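You operate a simulated robot arm through the tools that you are given. There is no shell and no other tool.

You are at the controls of a simulated robot arm. One attempt, no reset.

TASK
Try the blue, orange and green memory cards in the reader; leave the one with job 2 in it.
Fine: the other two go back in their slits; write or clear nothing; laptop stays on.

It is judged by the outcome, as a careful person would: the job done as asked, and still so three seconds after it is handed in. It fails if anything else is knocked over, pushed out of place, dropped, spilled or broken.

THE ROBOT
A 7-joint arm with a two-finger parallel gripper, fixed in place. Base frame: the origin is at the foot of the arm, x ahead of it, y to its left, z up. Units: mm, rad, N and s.
Its first joint turns from -2.897 to 2.897 rad. Payload 3.43 kg.
The tool frame sits at the grasp point between the pads (the TCP): z along the fingers, y along the line on which they close. The tips reach 30 mm beyond it. Largest opening 94 mm; finger width 28, thickness 10; the body of the gripper, 50 by 96 mm, starts 55 mm behind the TCP.
Orientation is that of the tool frame in the base frame, as [roll, pitch, yaw] about the fixed x, y, z axes, in that order (R = Rz(yaw) Ry(pitch) Rx(roll)). With the fingers straight down and closing along the base's y, the tool's x points along the base's -x, its y along +y and its z along -z.

THE INTERFACE
- The arm moves only by the tool move_arm. Its argument "moves" is a list of rows, each an object (a shift or turn left out is 0, a gripper value left out holds the last) with "linear": the shift along the tool's x, y, z in units of 40 mm (1.0 is 40 mm), a list of three; "turn": the turn, a rotation vector about the tool's x, y, z in units of 6 degrees (1.0 is 6 degrees), a list of three; "hand": the opening, from 0 (shut) to 1 (fully open). In form: [{"linear": [x, y, z], "turn": [rx, ry, rz], "hand": hand}, ...]. A call has 1 to 20 rows; each row shifts and turns the commanded pose from where the row before left it, along the tool's axes as they then stand. A call with a number of a shift or a turn outside -1 to 1 is refused whole. Rows are played at 5 a second. More than 50 mm and 0.15 rad between two rows, or a gripper value outside its range, and nothing of the call is played. Where a pose cannot be reached the arm comes as near as it can. A force on the tool above 40 N (or 10 N above the force at the start of the call, whichever is more), or a blocked arm, ends the call early, and 0.2 s more pass. The fingers move at their own pace (about 45 mm/s each) and stop on an object; they squeeze with about 23 N. The grip force told is the motor's: it shows also when the fingers shut on nothing. Time passes only in rows, and 0.2 s behind the last, so rows that do not move let the fingers close. The reply holds the time, the measured pose of the TCP, the force on the tool along the base axes, the opening and the grip force, in the units named above and with some noise, with the torque about the TCP (base axes, N m) and any sound that the robot's microphone picked up.
- Cameras (640 x 400 px; columns grow to the right, rows downward): "scene" is fixed at [49.3, 500.2, 1304.5]; the picture's right is [-0.71, -0.70, 0.00], its down [-0.26, 0.27, -0.93] and it looks along [0.65, -0.66, -0.38] (base axes); focal length 349 px, centre (320, 200). "wrist" rides on the gripper at [76, 14, -102] in the tool frame; the picture's right is [-0.18, 0.98, 0.00], its down [-0.75, -0.14, -0.64] and it looks along [-0.63, -0.12, 0.77] (tool axes); focal length 243 px, centre (320, 200). There is no depth. A picture from a camera that has moved, and an enlarged one, comes with that camera's place and axes in the base frame and with its lens.
- grab_frame(camera): a new picture of that camera. No time passes.
- raise_lower(by): slides the trunk up (or, below 0, down) by that many mm; the arm rides with it, the base frame stays. It gives what a move gives, with no picture.
- zoom(camera, box): a new picture of the part [left, top, right, bottom] of that camera's present view, enlarged. No time passes.
- sign_off(): hands the job in; it is judged then, once.

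Nothing tells you positions but the pictures and the camera data. Unless the task says otherwise, let go and move clear before handing in.

The tools are called after "Call:" as a command line: name --argument value ..., lists and objects as JSON in quotes. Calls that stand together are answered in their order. move_arm: Moves the arm, as the interface text tells. Its arguments: {"type":"object","properties":{"moves":{"type":"array"}},"required":["moves"]} The other tools are called the same way: raise_lower (by) slides the trunk up or down; grab_frame (camera) takes a picture; zoom (camera, box) takes an enlarged picture of a part of a camera's view; sign_off () hands the job in.

At the start:

```text
t: 0.0
position: [318.0, -388.0, 1011.0]
orientation: [3.141, -0.001, -3.141]
contact_force: [0.2, 0.2, -1.1]
wrist_torque: [0.0, 0.0, -0.03]
finger_gap: 94.1
finger_force: 0.1
trunk travel left (down, up): [-225.0, 265.0]
```

scene: 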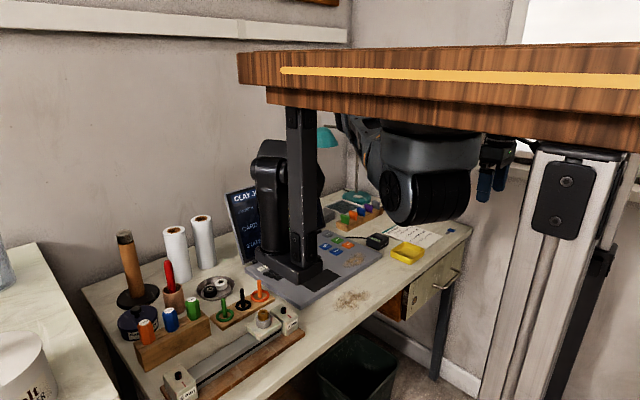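
wrist: 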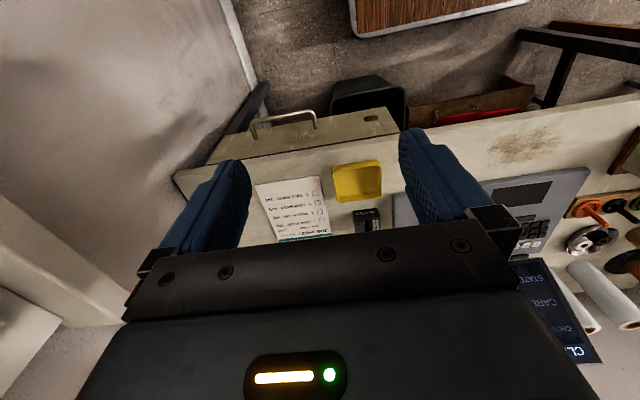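

I see a workbench with a laptop-like machine, a card rack with coloured cards, a card reader, and a paper note. I'll take closer pictures before moving.

Call:
zoom --camera "scene" --box '[220, 160, 480, 320]'

Call:
zoom --camera "scene" --box '[300, 180, 420, 255]'

Call:
zoom --camera "wrist" --box '[240, 140, 640, 390]'

```text
2.46 times, centred on (350, 240) of scene
camera zoom: at [49.3, 500.2, 1304.5], right [-0.71, -0.7, 0.0], down [-0.26, 0.27, -0.93], along [0.65, -0.66, -0.38], focal length 860 px, centre (246, 102)
```

zoom: 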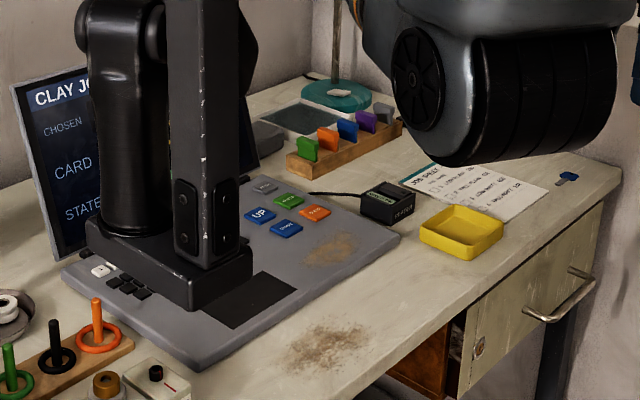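

```text
5.33 times, centred on (360, 218) of scene
camera zoom: at [49.3, 500.2, 1304.5], right [-0.71, -0.7, 0.0], down [-0.26, 0.27, -0.93], along [0.65, -0.66, -0.38], focal length 1863 px, centre (107, 107)
```

zoom: 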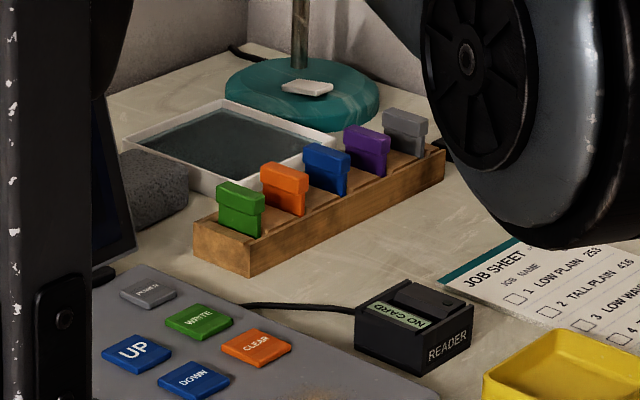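

```text
1.60 times, centred on (440, 265) of wrist
camera zoom: at [242.0, -374.4, 1114.1], right [0.18, 0.98, 0.0], down [0.75, -0.14, 0.64], along [0.63, -0.12, -0.77], focal length 388 px, centre (128, 96)
```

zoom: 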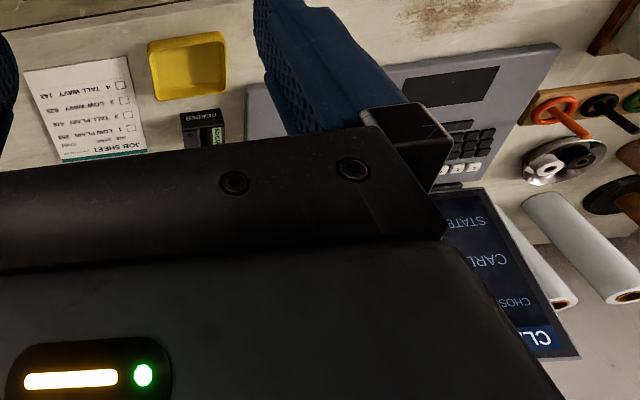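

The reader is near (619, -344, ~745). The rack runs along y at x≈795, with green nearest y≈-385 and then orange, blue, purple and grey. I'll bring the wrist camera over for a closer look, staying high.

Call:
move_arm --moves '[{"linear": [-0.5, 0, 0]}, {"linear": [-0.9, 0, 0]}, {"linear": [-0.9, 0, 0]}, {"linear": [-0.9, 0, 0]}, {"linear": [-0.9, 0, 0]}, {"linear": [-0.9, 0, 0]}, {"linear": [-0.5, 0, 0]}, {"linear": [0, 0, 0]}]'

Call:
grab_frame --camera "wrist"

Call:
grab_frame --camera "scene"

```text
t: 1.8
position: [539.8, -387.9, 1010.8]
orientation: [-3.142, 0.001, 3.141]
contact_force: [0.8, 0.5, 0.2]
wrist_torque: [0.0, 0.0, 0.03]
finger_gap: 93.9
finger_force: 0.0
trunk travel left (down, up): [-225.0, 265.0]
```

```text
taken
camera wrist: at [463.0, -374.7, 1113.3], right [0.18, 0.98, 0.0], down [0.75, -0.14, 0.64], along [0.63, -0.12, -0.77], focal length 243 px, centre (320, 200)
```

wrist: 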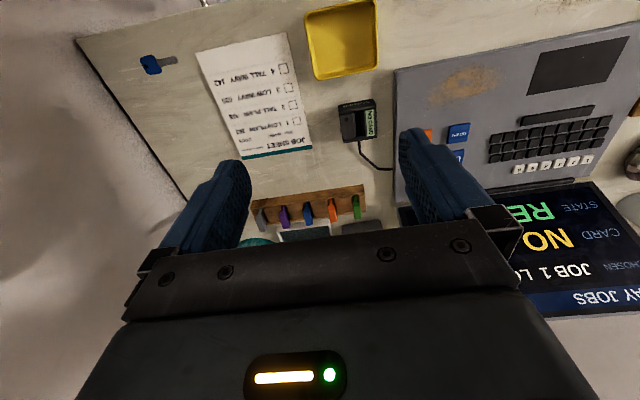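

```text
taken
```

scene: 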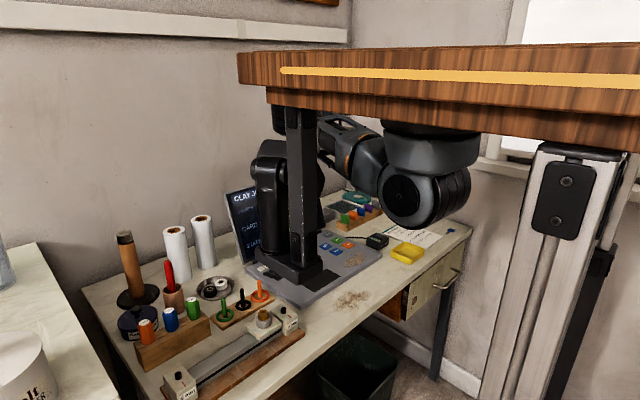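

The wrist camera now sees the reader, the rack, the sheet and part of the laptop screen. I'll enlarge these to read the sheet and the screen.

Call:
zoom --camera "wrist" --box '[190, 20, 350, 120]'

Call:
zoom --camera "wrist" --box '[240, 160, 400, 260]'

Call:
zoom --camera "wrist" --box '[310, 80, 470, 180]'

Call:
zoom --camera "wrist" --box '[480, 180, 640, 320]'

Call:
zoom --camera "wrist" --box '[390, 80, 640, 240]'

```text
4.00 times, centred on (270, 70) of wrist
camera zoom: at [463.0, -374.7, 1113.3], right [0.18, 0.98, 0.0], down [0.75, -0.14, 0.64], along [0.63, -0.12, -0.77], focal length 970 px, centre (520, 720)
```

zoom: 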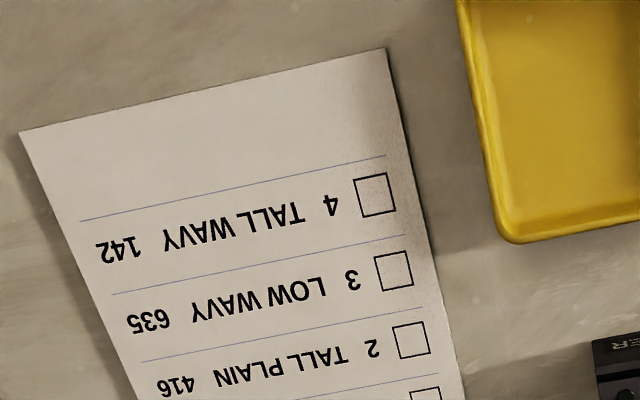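

```text
4.00 times, centred on (320, 210) of wrist
camera zoom: at [463.0, -374.7, 1113.3], right [0.18, 0.98, 0.0], down [0.75, -0.14, 0.64], along [0.63, -0.12, -0.77], focal length 970 px, centre (320, 160)
```

zoom: 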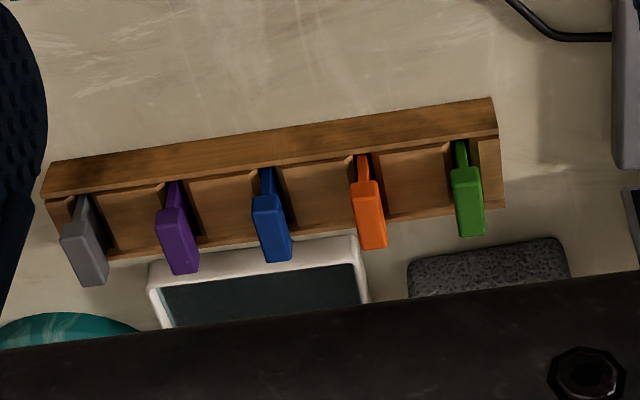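

```text
4.00 times, centred on (390, 130) of wrist
camera zoom: at [463.0, -374.7, 1113.3], right [0.18, 0.98, 0.0], down [0.75, -0.14, 0.64], along [0.63, -0.12, -0.77], focal length 970 px, centre (40, 480)
```

zoom: 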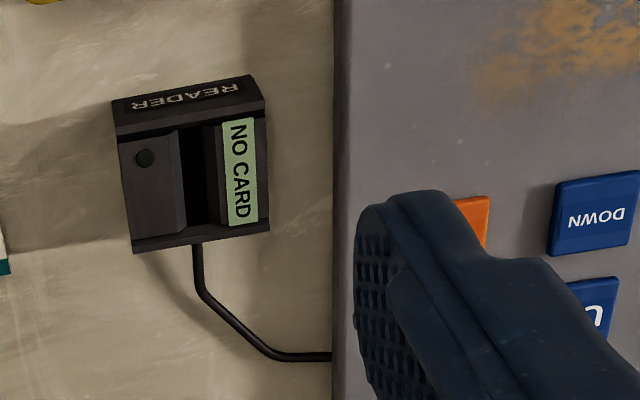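

```text
2.86 times, centred on (560, 250) of wrist
camera zoom: at [463.0, -374.7, 1113.3], right [0.18, 0.98, 0.0], down [0.75, -0.14, 0.64], along [0.63, -0.12, -0.77], focal length 693 px, centre (-366, 57)
```

zoom: 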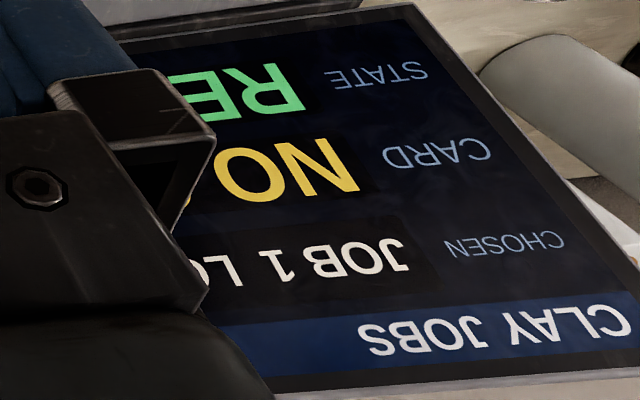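

```text
2.50 times, centred on (515, 160) of wrist
camera zoom: at [463.0, -374.7, 1113.3], right [0.18, 0.98, 0.0], down [0.75, -0.14, 0.64], along [0.63, -0.12, -0.77], focal length 606 px, centre (-168, 300)
```

zoom: 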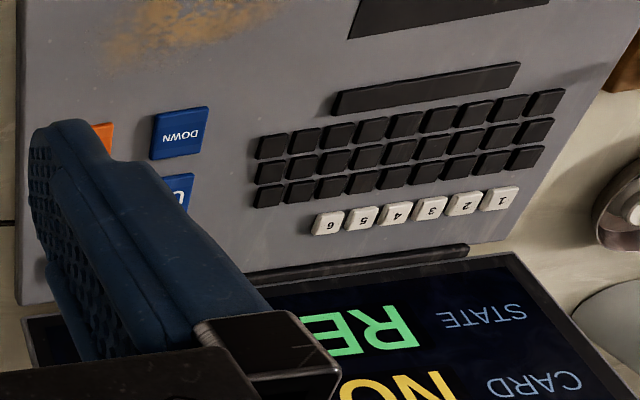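

The sheet gives job 2 as TALL PLAIN 416. The reader is roughly axis-aligned with its slot running along x, and the cards also stand along x. I'll check the lamp's clearance and lower the camera for accurate triangulation.

Call:
zoom --camera "scene" --box '[300, 90, 500, 215]'

Call:
move_arm --moves '[{"linear": [-0.5, 0, 0.5]}, {"linear": [-0.5, 0, 0.7]}, {"linear": [-0.5, 0, 0.8]}, {"linear": [0, 0, 0.5]}, {"linear": [0, 0, 0]}]'

Call:
grab_frame --camera "wrist"

```text
3.20 times, centred on (400, 152) of scene
camera zoom: at [49.3, 500.2, 1304.5], right [-0.71, -0.7, 0.0], down [-0.26, 0.27, -0.93], along [0.65, -0.66, -0.38], focal length 1118 px, centre (64, 352)
```

zoom: 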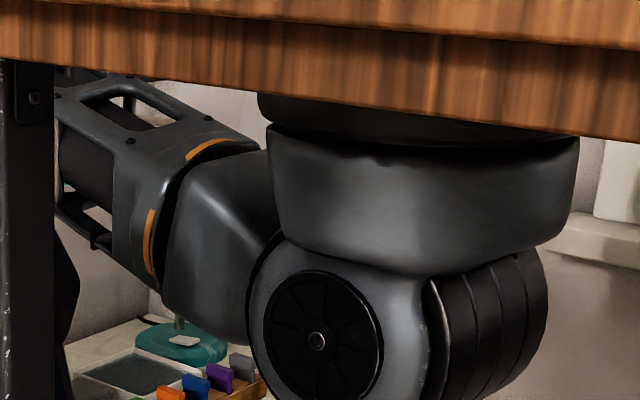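

```text
t: 3.0
position: [599.9, -388.3, 910.2]
orientation: [-3.14, 0.0, -3.142]
contact_force: [0.3, 0.3, 0.5]
wrist_torque: [0.02, 0.01, -0.04]
finger_gap: 94.0
finger_force: 0.1
trunk travel left (down, up): [-225.0, 265.0]
```

```text
taken
camera wrist: at [522.6, -374.3, 1013.0], right [0.18, 0.98, 0.0], down [0.75, -0.14, 0.64], along [0.63, -0.12, -0.77], focal length 243 px, centre (320, 200)
```

wrist: 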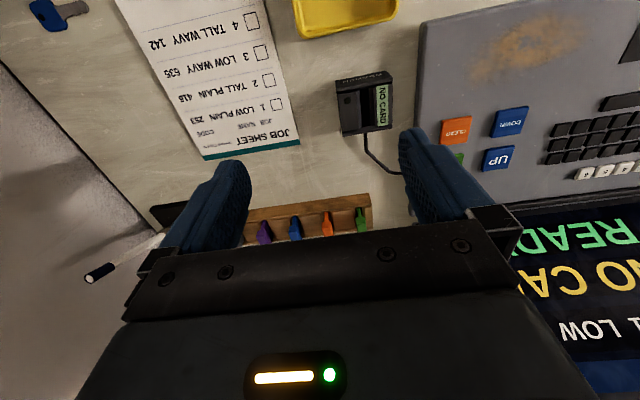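

Now the camera is closer. I'll enlarge the reader, the rack, and an unknown rod at the left.

Call:
zoom --camera "wrist" --box '[310, 50, 420, 150]'

Call:
zoom --camera "wrist" --box '[240, 180, 400, 250]'

Call:
zoom --camera "wrist" --box '[0, 180, 200, 305]'

Call:
zoom --camera "scene" --box '[300, 90, 500, 215]'

```text
4.00 times, centred on (365, 100) of wrist
camera zoom: at [522.6, -374.3, 1013.0], right [0.18, 0.98, 0.0], down [0.75, -0.14, 0.64], along [0.63, -0.12, -0.77], focal length 970 px, centre (140, 600)
```

zoom: 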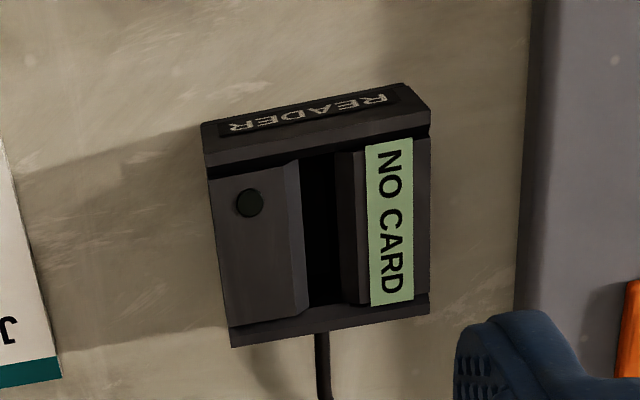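

```text
4.00 times, centred on (320, 215) of wrist
camera zoom: at [522.6, -374.3, 1013.0], right [0.18, 0.98, 0.0], down [0.75, -0.14, 0.64], along [0.63, -0.12, -0.77], focal length 970 px, centre (320, 140)
```

zoom: 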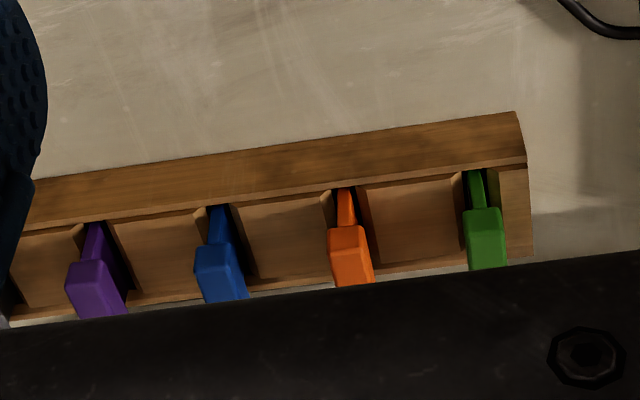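

```text
3.20 times, centred on (100, 242) of wrist
camera zoom: at [522.6, -374.3, 1013.0], right [0.18, 0.98, 0.0], down [0.75, -0.14, 0.64], along [0.63, -0.12, -0.77], focal length 776 px, centre (1024, 64)
```

zoom: 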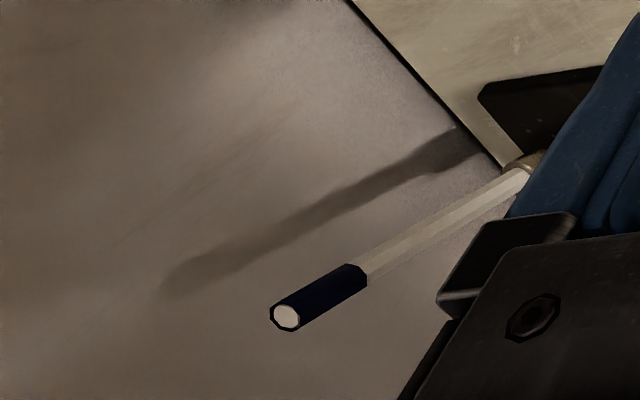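

```text
3.20 times, centred on (400, 152) of scene
camera zoom: at [49.3, 500.2, 1304.5], right [-0.71, -0.7, 0.0], down [-0.26, 0.27, -0.93], along [0.65, -0.66, -0.38], focal length 1118 px, centre (64, 352)
```

zoom: 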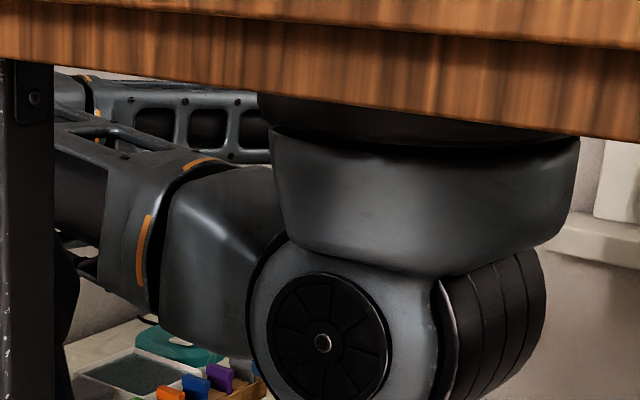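

The rod is a tall tool standing beyond the grey card, out of my way. The reader top is at z≈770, with its slot centred near (617.5, -344). I'll zoom further on the cards to measure them.

Call:
zoom --camera "wrist" --box '[340, 195, 380, 220]'

Call:
zoom --camera "wrist" --box '[280, 205, 340, 242]'

Call:
zoom --camera "scene" --box '[335, 195, 385, 232]'

Call:
zoom --camera "wrist" --box '[330, 60, 400, 145]'

```text
16.00 times, centred on (360, 208) of wrist
camera zoom: at [522.6, -374.3, 1013.0], right [0.18, 0.98, 0.0], down [0.75, -0.14, 0.64], along [0.63, -0.12, -0.77], focal length 3882 px, centre (-320, 80)
```

zoom: 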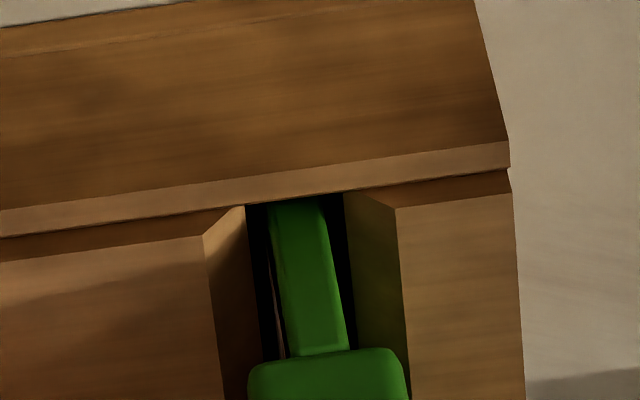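

```text
10.67 times, centred on (310, 224) of wrist
camera zoom: at [522.6, -374.3, 1013.0], right [0.18, 0.98, 0.0], down [0.75, -0.14, 0.64], along [0.63, -0.12, -0.77], focal length 2588 px, centre (427, -51)
```

zoom: 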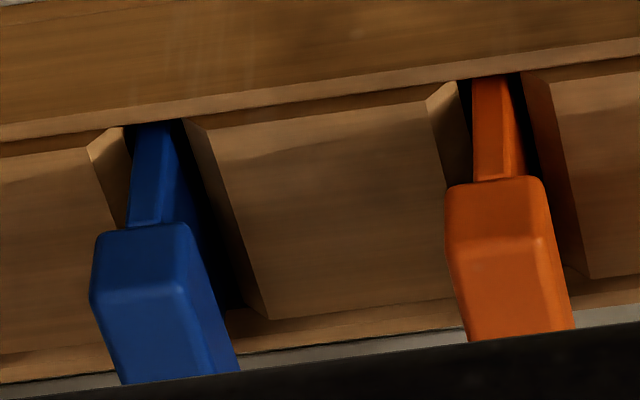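

```text
10.81 times, centred on (360, 214) of scene
camera zoom: at [49.3, 500.2, 1304.5], right [-0.71, -0.7, 0.0], down [-0.26, 0.27, -0.93], along [0.65, -0.66, -0.38], focal length 3777 px, centre (-112, 54)
```

zoom: 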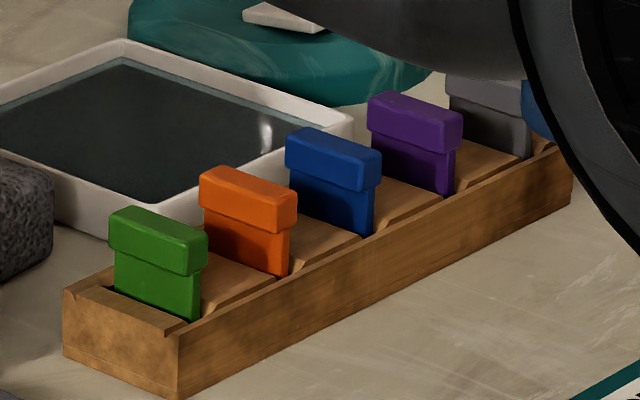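

```text
4.71 times, centred on (365, 102) of wrist
camera zoom: at [522.6, -374.3, 1013.0], right [0.18, 0.98, 0.0], down [0.75, -0.14, 0.64], along [0.63, -0.12, -0.77], focal length 1142 px, centre (108, 659)
```

zoom: 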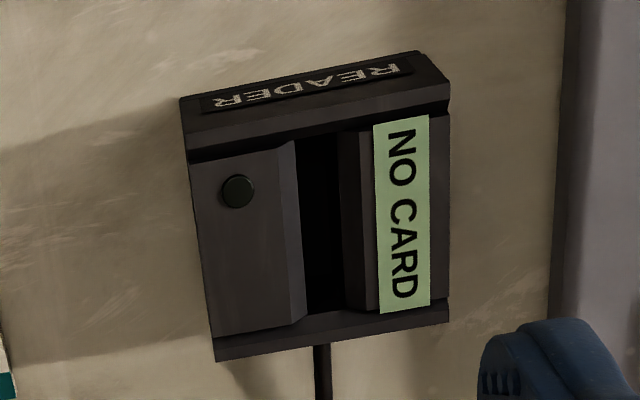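

The cards are T-shaped with heads at z≈774–786, and the rack is aligned with y. Their positions are blue y≈-455, orange -408 and green -363, with head fronts at x≈758. I'll go above the blue card with the fingers partly open and check alignment.

Call:
move_arm --moves '[{"linear": [-0.75, -0.3335, 0], "hand": 0.5}, {"linear": [-0.75, -0.3335, 0.3]}, {"linear": [-0.75, -0.3335, 0.4]}, {"linear": [-0.75, -0.3335, 0.4]}, {"linear": [-0.75, -0.3335, 0.4]}, {"linear": [0, 0, 0]}, {"linear": [0, 0, 0]}]'

Call:
grab_frame --camera "wrist"

Call:
grab_frame --camera "scene"

```text
t: 4.6
position: [748.4, -454.4, 851.8]
orientation: [3.141, 0.001, -3.14]
contact_force: [0.0, 0.5, -0.2]
wrist_torque: [0.0, -0.01, -0.02]
finger_gap: 47.1
finger_force: 0.1
trunk travel left (down, up): [-225.0, 265.0]
```

```text
taken
camera wrist: at [672.8, -441.0, 954.3], right [0.18, 0.98, 0.0], down [0.75, -0.14, 0.64], along [0.63, -0.12, -0.77], focal length 243 px, centre (320, 200)
```

wrist: 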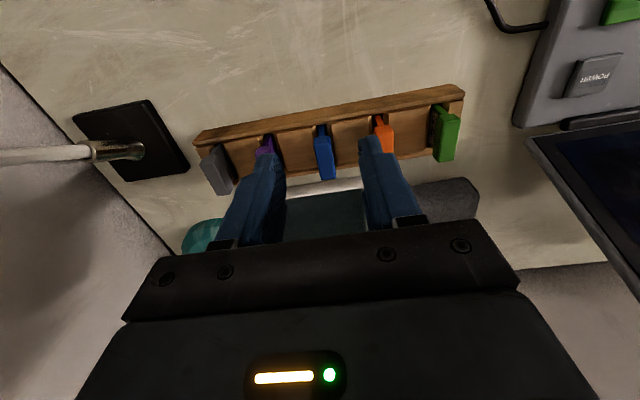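

```text
taken
```

scene: 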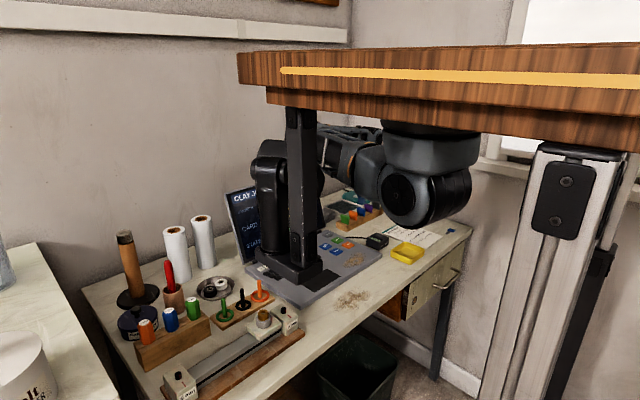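

The fingers straddle the blue card's line and the tall rod is about 150 mm clear. I'll zoom in for precise measurement.

Call:
zoom --camera "wrist" --box '[280, 105, 380, 205]'

Call:
zoom --camera "wrist" --box '[180, 80, 480, 260]'

```text
4.00 times, centred on (330, 155) of wrist
camera zoom: at [672.8, -441.0, 954.3], right [0.18, 0.98, 0.0], down [0.75, -0.14, 0.64], along [0.63, -0.12, -0.77], focal length 970 px, centre (280, 380)
```

zoom: 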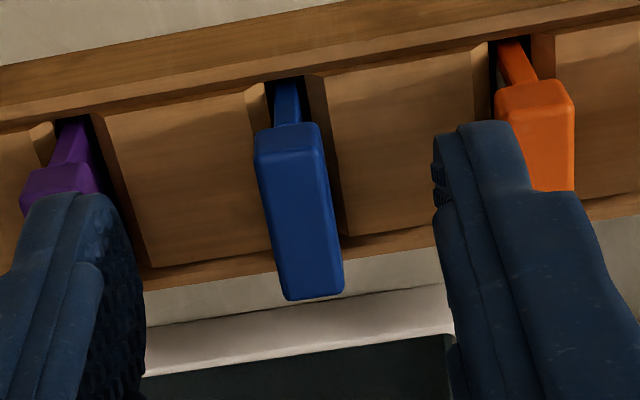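

```text
2.13 times, centred on (330, 170) of wrist
camera zoom: at [672.8, -441.0, 954.3], right [0.18, 0.98, 0.0], down [0.75, -0.14, 0.64], along [0.63, -0.12, -0.77], focal length 518 px, centre (299, 264)
```

zoom: 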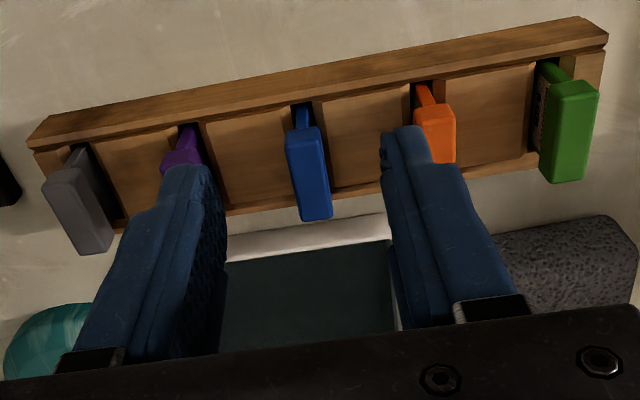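

The blue head measures 32×12×13 mm, centred at about (772, -454.6), with z 775–788. I'll align over it and descend around the head, then check before closing.

Call:
move_arm --moves '[{"linear": [-0.3, 0, 0], "hand": 0.38}, {"linear": [-0.3, 0, 0]}, {"linear": [0, 0, 0.3]}, {"linear": [0, 0, 0.3]}, {"linear": [0, 0, 0.3]}, {"linear": [0, 0, 0.275]}, {"linear": [0, 0, 0]}]'

Call:
grab_frame --camera "wrist"

Call:
zoom --camera "wrist" --box '[260, 120, 380, 240]'

Call:
zoom --camera "scene" --box '[320, 180, 400, 230]'

```text
t: 6.2
position: [772.8, -454.9, 804.0]
orientation: [-3.141, -0.001, -3.141]
contact_force: [-0.2, -0.3, 0.3]
wrist_torque: [0.03, 0.0, 0.01]
finger_gap: 35.5
finger_force: 0.1
trunk travel left (down, up): [-225.0, 265.0]
```

```text
taken
camera wrist: at [695.9, -441.1, 906.8], right [0.18, 0.98, 0.0], down [0.75, -0.14, 0.64], along [0.63, -0.12, -0.77], focal length 243 px, centre (320, 200)
```

wrist: 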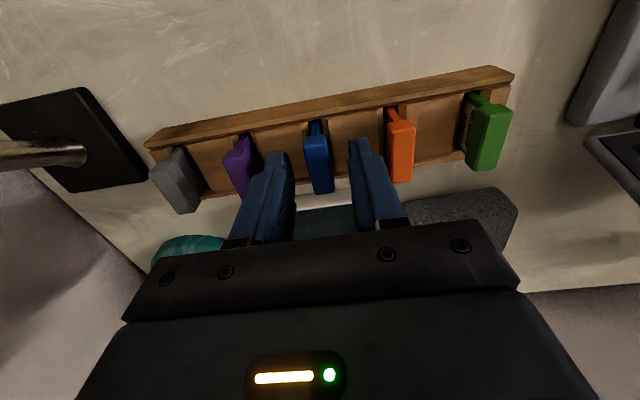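

```text
3.33 times, centred on (320, 180) of wrist
camera zoom: at [695.9, -441.1, 906.8], right [0.18, 0.98, 0.0], down [0.75, -0.14, 0.64], along [0.63, -0.12, -0.77], focal length 809 px, centre (320, 267)
```

zoom: 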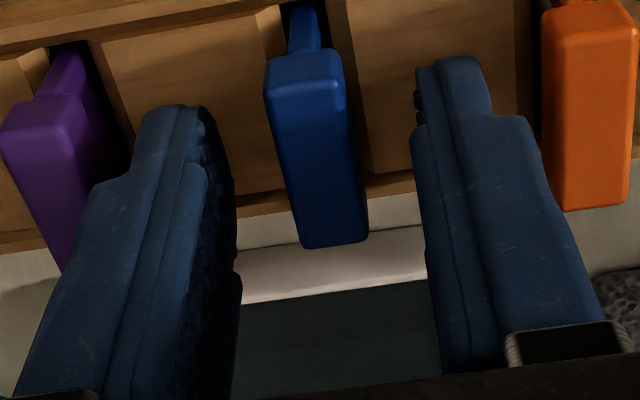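

```text
8.00 times, centred on (360, 205) of scene
camera zoom: at [49.3, 500.2, 1304.5], right [-0.71, -0.7, 0.0], down [-0.26, 0.27, -0.93], along [0.65, -0.66, -0.38], focal length 2795 px, centre (0, 160)
```

zoom: 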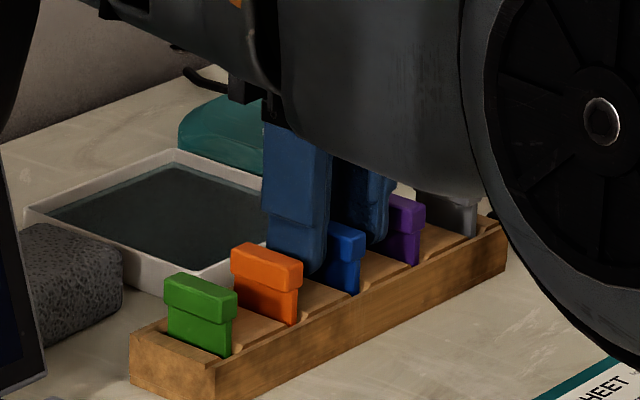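

The blue head is centred between the fingers to within a millimetre. I'll close on it and check the grip.

Call:
move_arm --moves '[{"hand": 0}, {"hand": 0}, {"hand": 0}, {"hand": 0}]'

Call:
zoom --camera "wrist" --box '[260, 120, 380, 240]'

```text
t: 7.2
position: [771.9, -454.6, 804.7]
orientation: [3.141, 0.0, 3.142]
contact_force: [0.8, -0.5, -0.1]
wrist_torque: [0.02, -0.01, 0.0]
finger_gap: 11.5
finger_force: 22.4
trunk travel left (down, up): [-225.0, 265.0]
```

```text
3.33 times, centred on (320, 180) of wrist
camera zoom: at [695.9, -441.1, 907.0], right [0.18, 0.98, 0.0], down [0.75, -0.14, 0.64], along [0.63, -0.12, -0.77], focal length 809 px, centre (320, 267)
```

zoom: 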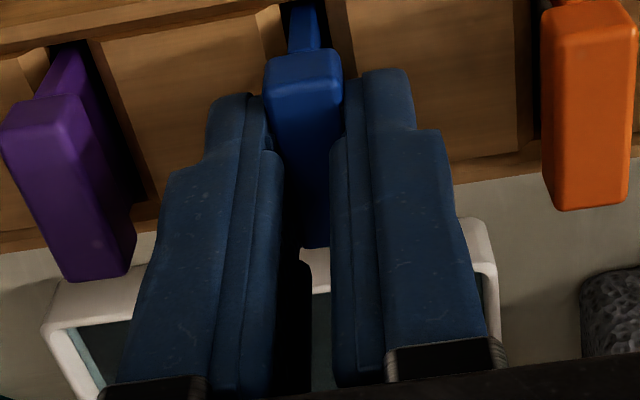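

Blue is gripped with an 11.5 mm gap. I'll lift it straight up.

Call:
move_arm --moves '[{"linear": [0, 0, -0.2]}, {"linear": [0, 0, -0.3]}, {"linear": [0, 0, -0.4]}, {"linear": [0, 0, -0.5]}, {"linear": [0, 0, -0.6]}, {"linear": [0, 0, 0]}]'

Call:
grab_frame --camera "wrist"

Call:
zoom --camera "scene" --box '[320, 160, 400, 230]'

```text
t: 8.6
position: [771.1, -455.1, 883.1]
orientation: [3.141, -0.001, 3.141]
contact_force: [0.0, -0.2, -0.2]
wrist_torque: [-0.02, 0.05, -0.01]
finger_gap: 11.4
finger_force: 22.7
trunk travel left (down, up): [-225.0, 265.0]
```

```text
taken
camera wrist: at [695.6, -441.2, 986.9], right [0.18, 0.98, 0.0], down [0.75, -0.14, 0.64], along [0.63, -0.12, -0.77], focal length 243 px, centre (320, 200)
```

wrist: 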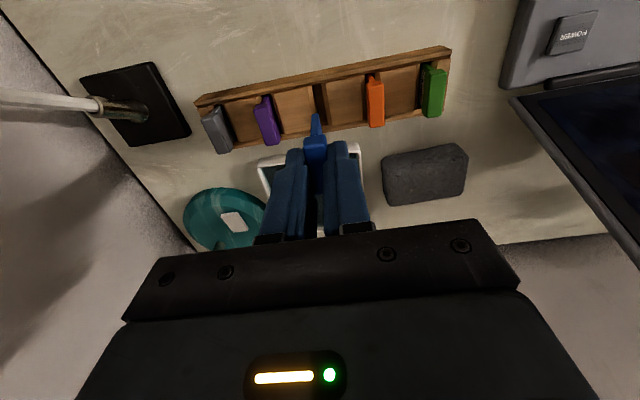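

```text
5.71 times, centred on (360, 195) of scene
camera zoom: at [49.3, 500.2, 1304.5], right [-0.71, -0.7, 0.0], down [-0.26, 0.27, -0.93], along [0.65, -0.66, -0.38], focal length 1996 px, centre (91, 229)
```

zoom: 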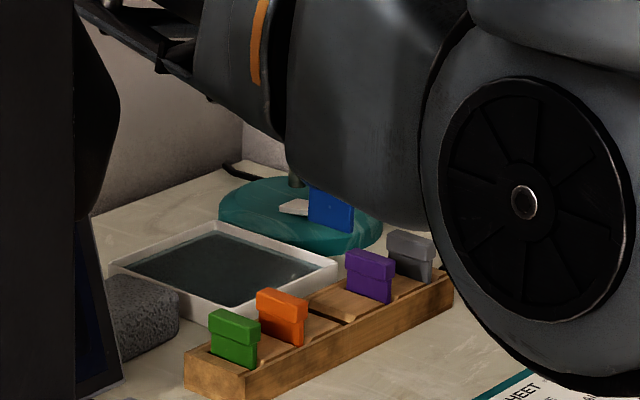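

Blue is out of its slit and the others are undisturbed. I'll zoom on the held card to learn its length and how it hangs.

Call:
zoom --camera "wrist" --box '[275, 100, 365, 170]'

Call:
zoom --camera "scene" --box '[350, 175, 380, 200]'

Call:
zoom --camera "wrist" --box '[190, 40, 460, 160]'

```text
5.71 times, centred on (320, 135) of wrist
camera zoom: at [695.6, -441.2, 986.9], right [0.18, 0.98, 0.0], down [0.75, -0.14, 0.64], along [0.63, -0.12, -0.77], focal length 1386 px, centre (320, 571)
```

zoom: 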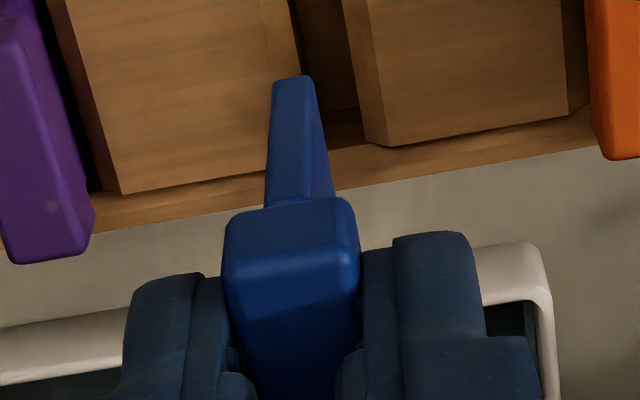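

```text
16.00 times, centred on (365, 188) of scene
camera zoom: at [49.3, 500.2, 1304.5], right [-0.71, -0.7, 0.0], down [-0.26, 0.27, -0.93], along [0.65, -0.66, -0.38], focal length 5590 px, centre (-400, 400)
```

zoom: 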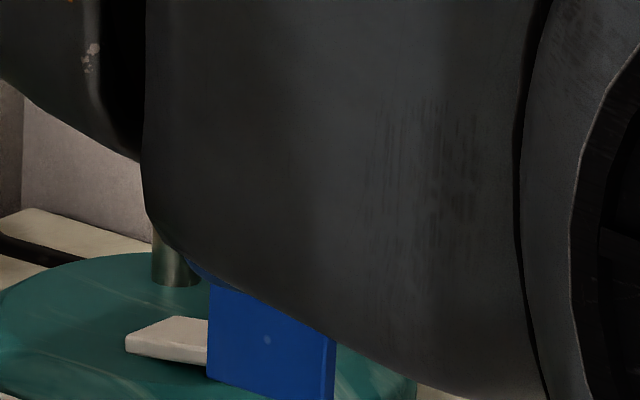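

```text
2.37 times, centred on (325, 100) of wrist
camera zoom: at [695.6, -441.2, 986.9], right [0.18, 0.98, 0.0], down [0.75, -0.14, 0.64], along [0.63, -0.12, -0.77], focal length 575 px, centre (308, 437)
```

zoom: 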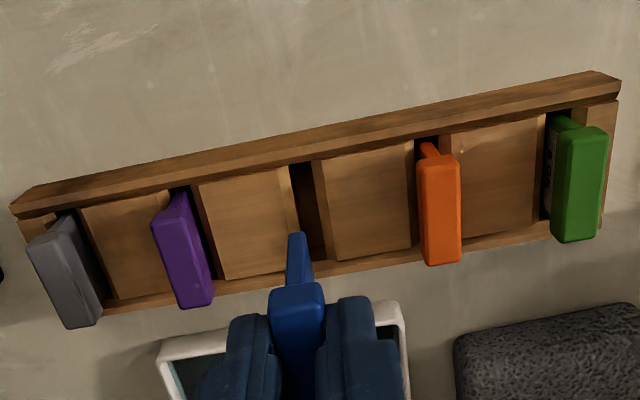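

The card's body is about 38 mm long below its head, and the head centre is on the TCP axis. I'll carry it above the reader at (617, -344) and compare alignment.

Call:
move_arm --moves '[{"linear": [0.4, 0.28, 0]}, {"linear": [0.7, 0.5, 0]}, {"linear": [0.8, 0.57, 0]}, {"linear": [0.8, 0.57, 0]}, {"linear": [0.7, 0.5, 0]}, {"linear": [0.475, 0.3475, 0]}, {"linear": [0, 0, 0]}, {"linear": [0, 0, 0]}]'

Call:
grab_frame --camera "wrist"

Call:
zoom --camera "wrist" --box '[260, 70, 380, 190]'

Call:
zoom --camera "scene" --box '[340, 190, 420, 260]'

```text
t: 10.4
position: [617.3, -345.4, 884.1]
orientation: [-3.141, -0.001, -3.141]
contact_force: [-1.1, 0.0, -0.1]
wrist_torque: [0.0, 0.0, 0.01]
finger_gap: 11.4
finger_force: 23.7
trunk travel left (down, up): [-225.0, 265.0]
```

```text
taken
camera wrist: at [541.5, -329.8, 986.7], right [0.18, 0.98, 0.0], down [0.75, -0.14, 0.64], along [0.63, -0.12, -0.77], focal length 243 px, centre (320, 200)
```

wrist: 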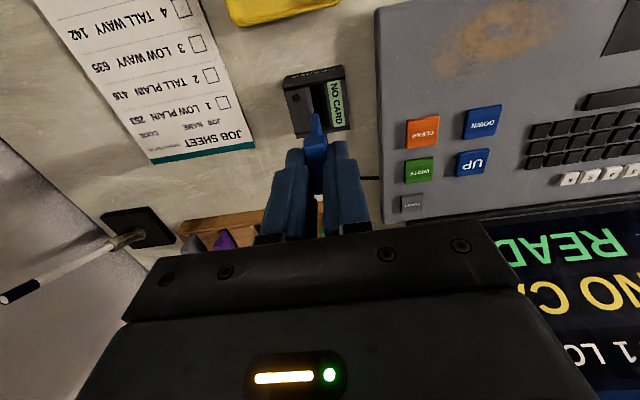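

```text
3.33 times, centred on (320, 130) of wrist
camera zoom: at [541.5, -329.8, 986.7], right [0.18, 0.98, 0.0], down [0.75, -0.14, 0.64], along [0.63, -0.12, -0.77], focal length 809 px, centre (320, 433)
```

zoom: 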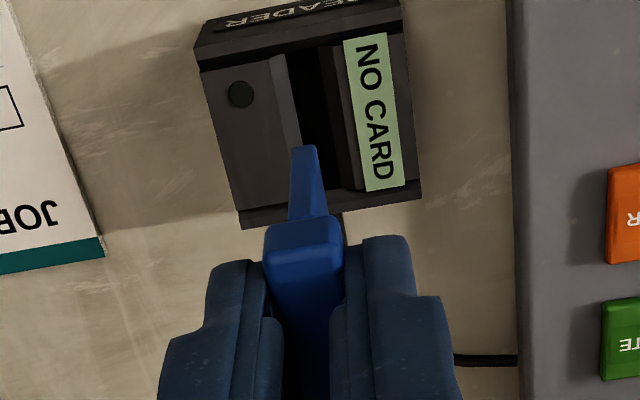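

```text
5.71 times, centred on (380, 225) of scene
camera zoom: at [49.3, 500.2, 1304.5], right [-0.71, -0.7, 0.0], down [-0.26, 0.27, -0.93], along [0.65, -0.66, -0.38], focal length 1996 px, centre (-23, 57)
```

zoom: 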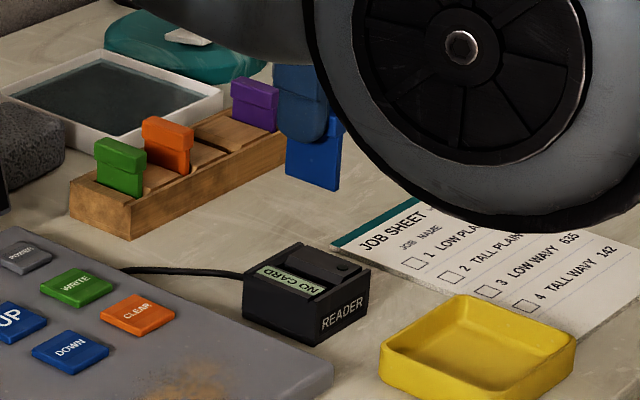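

The card is above the slot. It reads about 1 mm too far to −y relative to the slot centre and is centred in x. I'll correct that and lower partway to check again.

Call:
move_arm --moves '[{"linear": [0, 0.02, 0.2]}, {"linear": [0, 0, 0.3]}, {"linear": [0, 0, 0.3]}, {"linear": [0, 0, 0.1]}, {"linear": [0, 0, 0]}]'

Call:
zoom --camera "wrist" --box '[280, 90, 360, 150]'

Call:
zoom --camera "scene" --box '[360, 215, 410, 255]'

```text
t: 11.6
position: [616.8, -343.6, 848.1]
orientation: [-3.141, -0.001, 3.141]
contact_force: [0.5, 0.0, -0.8]
wrist_torque: [-0.02, 0.01, -0.02]
finger_gap: 11.1
finger_force: 22.8
trunk travel left (down, up): [-225.0, 265.0]
```

```text
6.67 times, centred on (320, 120) of wrist
camera zoom: at [541.2, -329.8, 950.6], right [0.18, 0.98, 0.0], down [0.75, -0.14, 0.64], along [0.63, -0.12, -0.77], focal length 1618 px, centre (320, 733)
```

zoom: 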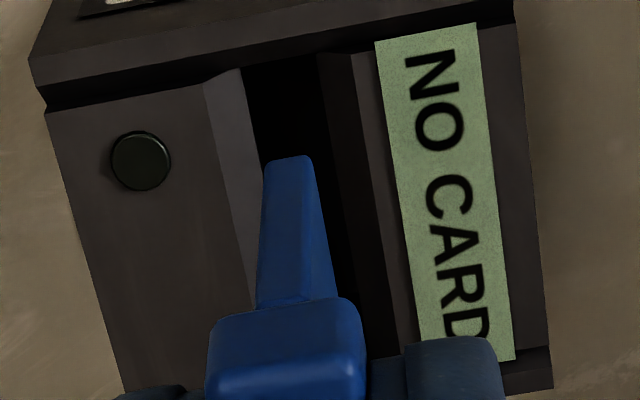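

```text
10.00 times, centred on (385, 235) of scene
camera zoom: at [49.3, 500.2, 1304.5], right [-0.71, -0.7, 0.0], down [-0.26, 0.27, -0.93], along [0.65, -0.66, -0.38], focal length 3494 px, centre (-330, -150)
```

zoom: 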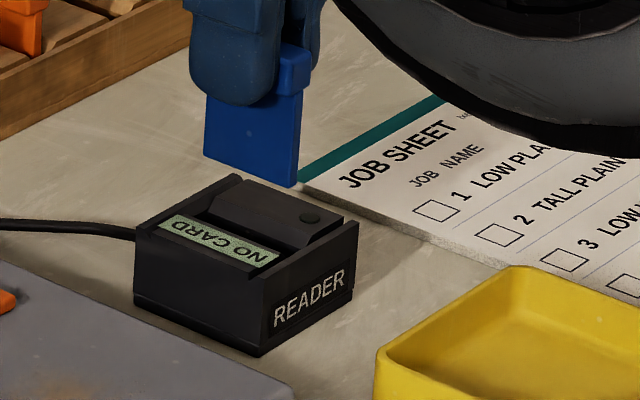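

The card bottom is just above the slot, within about half a millimetre of centre. I'll nudge it −0.4 mm in y and start inserting in small steps.

Call:
move_arm --moves '[{"linear": [0, -0.01, 0.15]}, {"linear": [0, 0, 0.15]}, {"linear": [0, 0, 0.15]}, {"linear": [0, 0, 0.1]}, {"linear": [0, 0, 0]}]'

Call:
zoom --camera "wrist" --box '[280, 90, 360, 150]'

Call:
zoom --camera "scene" --box '[360, 215, 410, 255]'

```text
t: 12.8
position: [617.9, -344.2, 825.8]
orientation: [-3.14, 0.0, -3.141]
contact_force: [0.9, 0.0, -0.2]
wrist_torque: [0.02, -0.02, 0.0]
finger_gap: 11.3
finger_force: 23.4
trunk travel left (down, up): [-225.0, 265.0]
```

```text
6.67 times, centred on (320, 120) of wrist
camera zoom: at [541.0, -330.4, 928.6], right [0.18, 0.98, 0.0], down [0.75, -0.14, 0.64], along [0.63, -0.12, -0.77], focal length 1618 px, centre (320, 733)
```

zoom: 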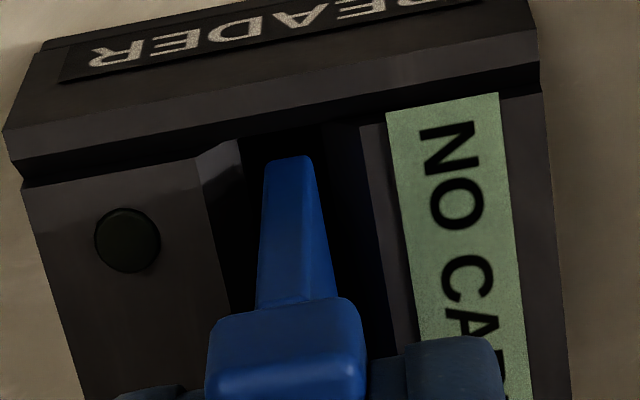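

```text
10.00 times, centred on (385, 235) of scene
camera zoom: at [49.3, 500.2, 1304.5], right [-0.71, -0.7, 0.0], down [-0.26, 0.27, -0.93], along [0.65, -0.66, -0.38], focal length 3494 px, centre (-330, -150)
```

zoom: 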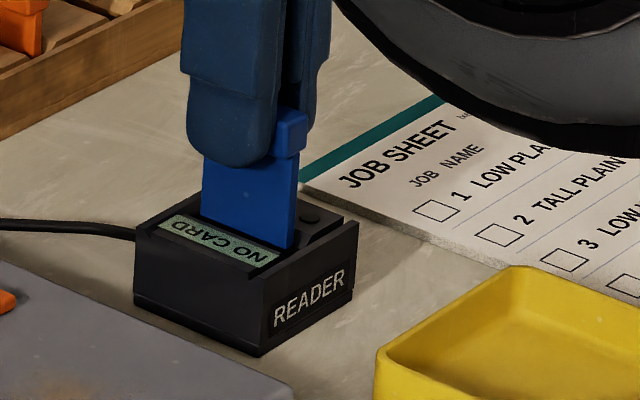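

The card is starting into the slot without contact force. I'll continue down in small steps.

Call:
move_arm --moves '[{"linear": [0, 0, 0.1]}, {"linear": [0, 0, 0.1]}, {"linear": [0, 0, 0.05]}, {"linear": [0, 0, 0]}]'

Call:
zoom --camera "wrist" --box '[280, 90, 360, 150]'

Call:
zoom --camera "scene" --box '[360, 215, 410, 255]'

```text
t: 13.8
position: [618.0, -344.2, 815.5]
orientation: [3.141, 0.0, 3.141]
contact_force: [-0.4, -0.4, -0.7]
wrist_torque: [0.0, 0.05, 0.03]
finger_gap: 11.3
finger_force: 23.4
trunk travel left (down, up): [-225.0, 265.0]
```

```text
6.67 times, centred on (320, 120) of wrist
camera zoom: at [541.2, -329.9, 918.9], right [0.18, 0.98, 0.0], down [0.75, -0.14, 0.64], along [0.63, -0.12, -0.77], focal length 1618 px, centre (320, 733)
```

zoom: 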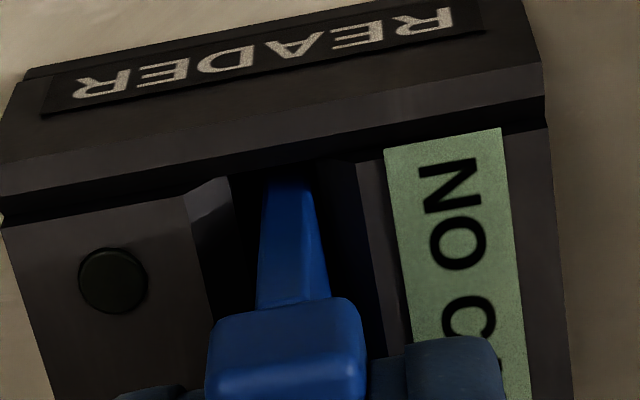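

```text
10.00 times, centred on (385, 235) of scene
camera zoom: at [49.3, 500.2, 1304.5], right [-0.71, -0.7, 0.0], down [-0.26, 0.27, -0.93], along [0.65, -0.66, -0.38], focal length 3494 px, centre (-330, -150)
```

zoom: 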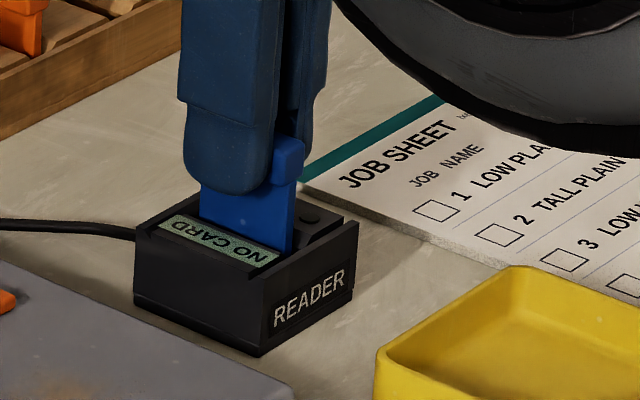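

It slides freely. I'll continue in finer steps, watching the force and the display.

Call:
move_arm --moves '[{"linear": [0, 0, 0.05]}, {"linear": [0, 0, 0.05]}, {"linear": [0, 0, 0.05]}, {"linear": [0, 0, 0.05]}, {"linear": [0, 0, 0]}]'

Call:
zoom --camera "wrist" --box '[280, 90, 360, 150]'

Call:
zoom --camera "scene" --box '[360, 215, 410, 255]'

```text
t: 15.0
position: [617.3, -344.0, 808.6]
orientation: [-3.14, -0.001, -3.14]
contact_force: [-0.1, 0.3, 1.5]
wrist_torque: [-0.01, 0.01, -0.01]
finger_gap: 11.4
finger_force: 23.0
trunk travel left (down, up): [-225.0, 265.0]
```

```text
6.67 times, centred on (320, 120) of wrist
camera zoom: at [540.8, -329.8, 911.0], right [0.18, 0.98, 0.0], down [0.75, -0.14, 0.64], along [0.63, -0.12, -0.77], focal length 1618 px, centre (320, 733)
```

zoom: 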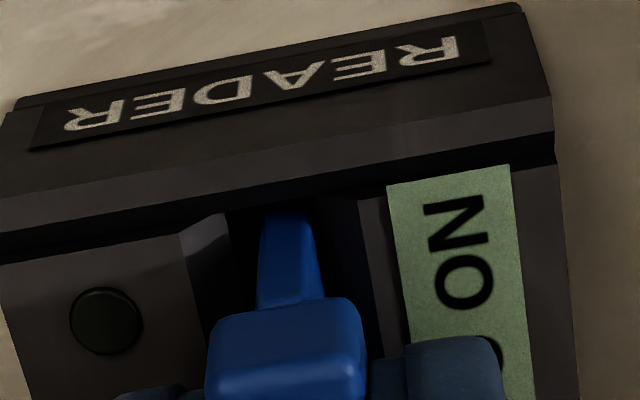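

```text
10.00 times, centred on (385, 235) of scene
camera zoom: at [49.3, 500.2, 1304.5], right [-0.71, -0.7, 0.0], down [-0.26, 0.27, -0.93], along [0.65, -0.66, -0.38], focal length 3494 px, centre (-330, -150)
```

zoom: 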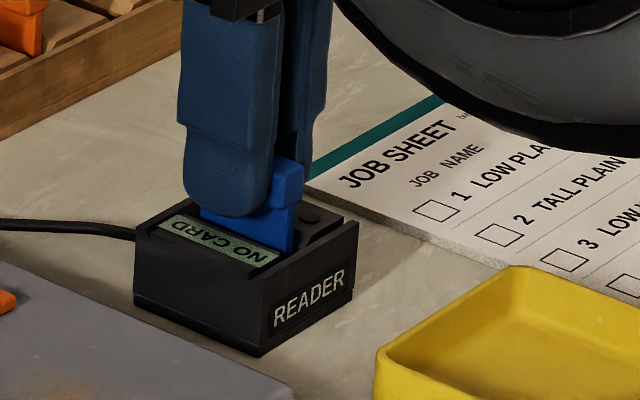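

The display still reads NO CARD and there's no resistance. I'll go a few millimetres further with fine steps.

Call:
move_arm --moves '[{"linear": [0, 0, 0.03]}, {"linear": [0, 0, 0.03]}, {"linear": [0, 0, 0.03]}, {"linear": [0, 0, 0.03]}, {"linear": [0, 0, 0]}]'

Call:
zoom --camera "wrist" --box '[280, 90, 360, 150]'

Call:
zoom --camera "scene" --box '[360, 215, 410, 255]'

```text
t: 16.2
position: [618.3, -344.0, 803.9]
orientation: [3.14, -0.001, -3.141]
contact_force: [0.4, 0.9, 4.7]
wrist_torque: [0.01, 0.02, 0.0]
finger_gap: 11.4
finger_force: 23.0
trunk travel left (down, up): [-225.0, 265.0]
```

```text
6.67 times, centred on (320, 120) of wrist
camera zoom: at [540.8, -329.9, 906.7], right [0.18, 0.98, 0.0], down [0.75, -0.14, 0.64], along [0.63, -0.12, -0.77], focal length 1618 px, centre (320, 733)
```

zoom: 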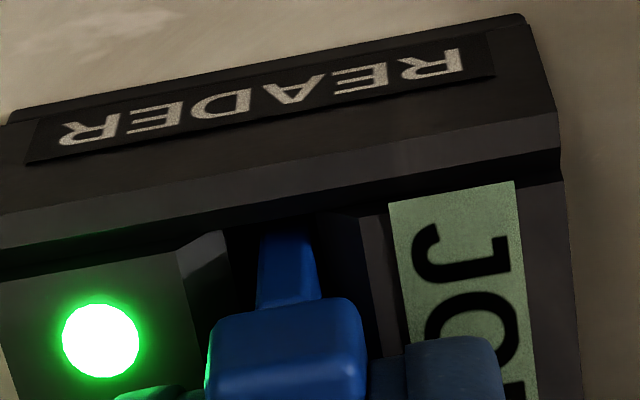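

```text
10.00 times, centred on (385, 235) of scene
camera zoom: at [49.3, 500.2, 1304.5], right [-0.71, -0.7, 0.0], down [-0.26, 0.27, -0.93], along [0.65, -0.66, -0.38], focal length 3494 px, centre (-330, -150)
```

zoom: 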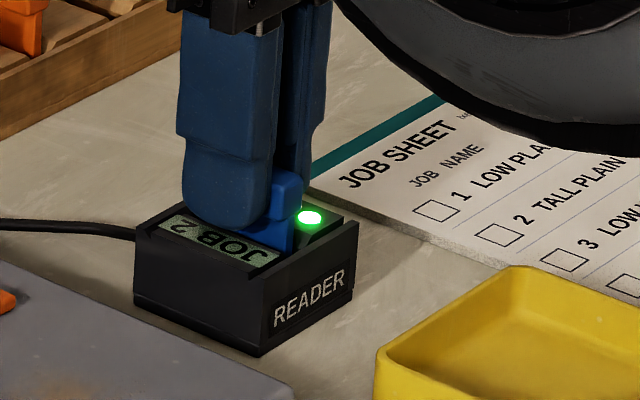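

The LED lit and the display reads something like "JOB 2". I'll verify it on the display and the laptop screen.

Call:
zoom --camera "scene" --box '[370, 230, 400, 250]'

Call:
grab_frame --camera "wrist"

Call:
zoom --camera "scene" --box '[215, 170, 345, 270]'

```text
16.00 times, centred on (385, 240) of scene
camera zoom: at [49.3, 500.2, 1304.5], right [-0.71, -0.7, 0.0], down [-0.26, 0.27, -0.93], along [0.65, -0.66, -0.38], focal length 5590 px, centre (-720, -440)
```

zoom: 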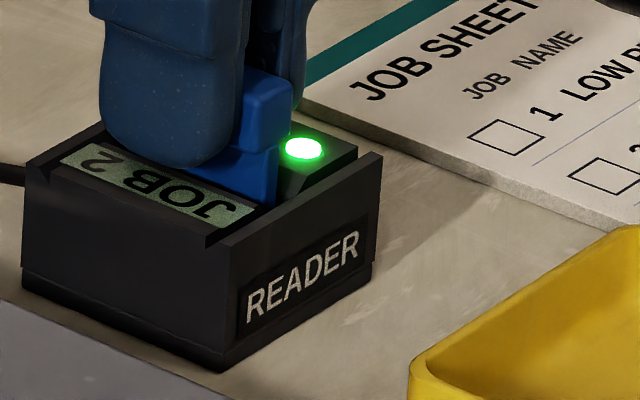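

```text
taken
camera wrist: at [540.8, -329.9, 906.7], right [0.18, 0.98, 0.0], down [0.75, -0.14, 0.64], along [0.63, -0.12, -0.77], focal length 243 px, centre (320, 200)
```

wrist: 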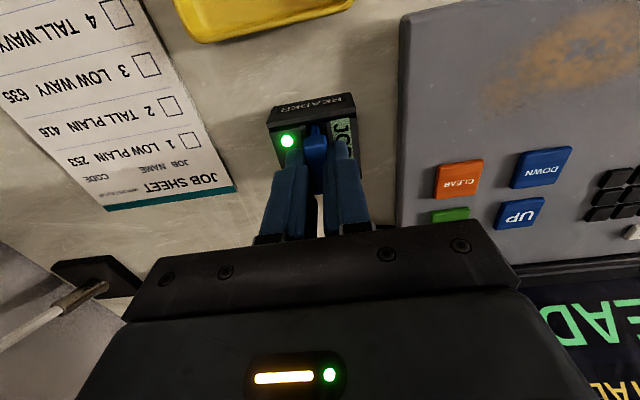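

```text
4.00 times, centred on (280, 220) of scene
camera zoom: at [49.3, 500.2, 1304.5], right [-0.71, -0.7, 0.0], down [-0.26, 0.27, -0.93], along [0.65, -0.66, -0.38], focal length 1397 px, centre (480, 120)
```

zoom: 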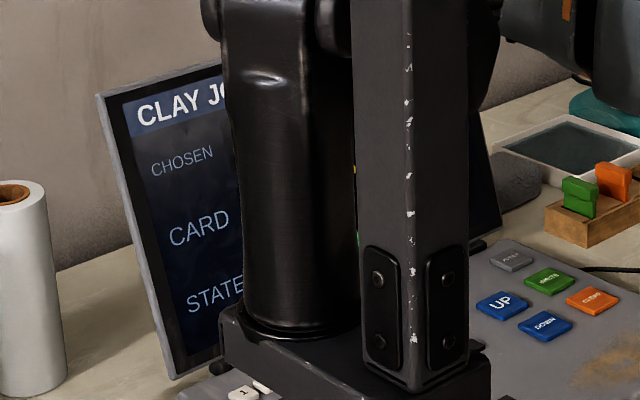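

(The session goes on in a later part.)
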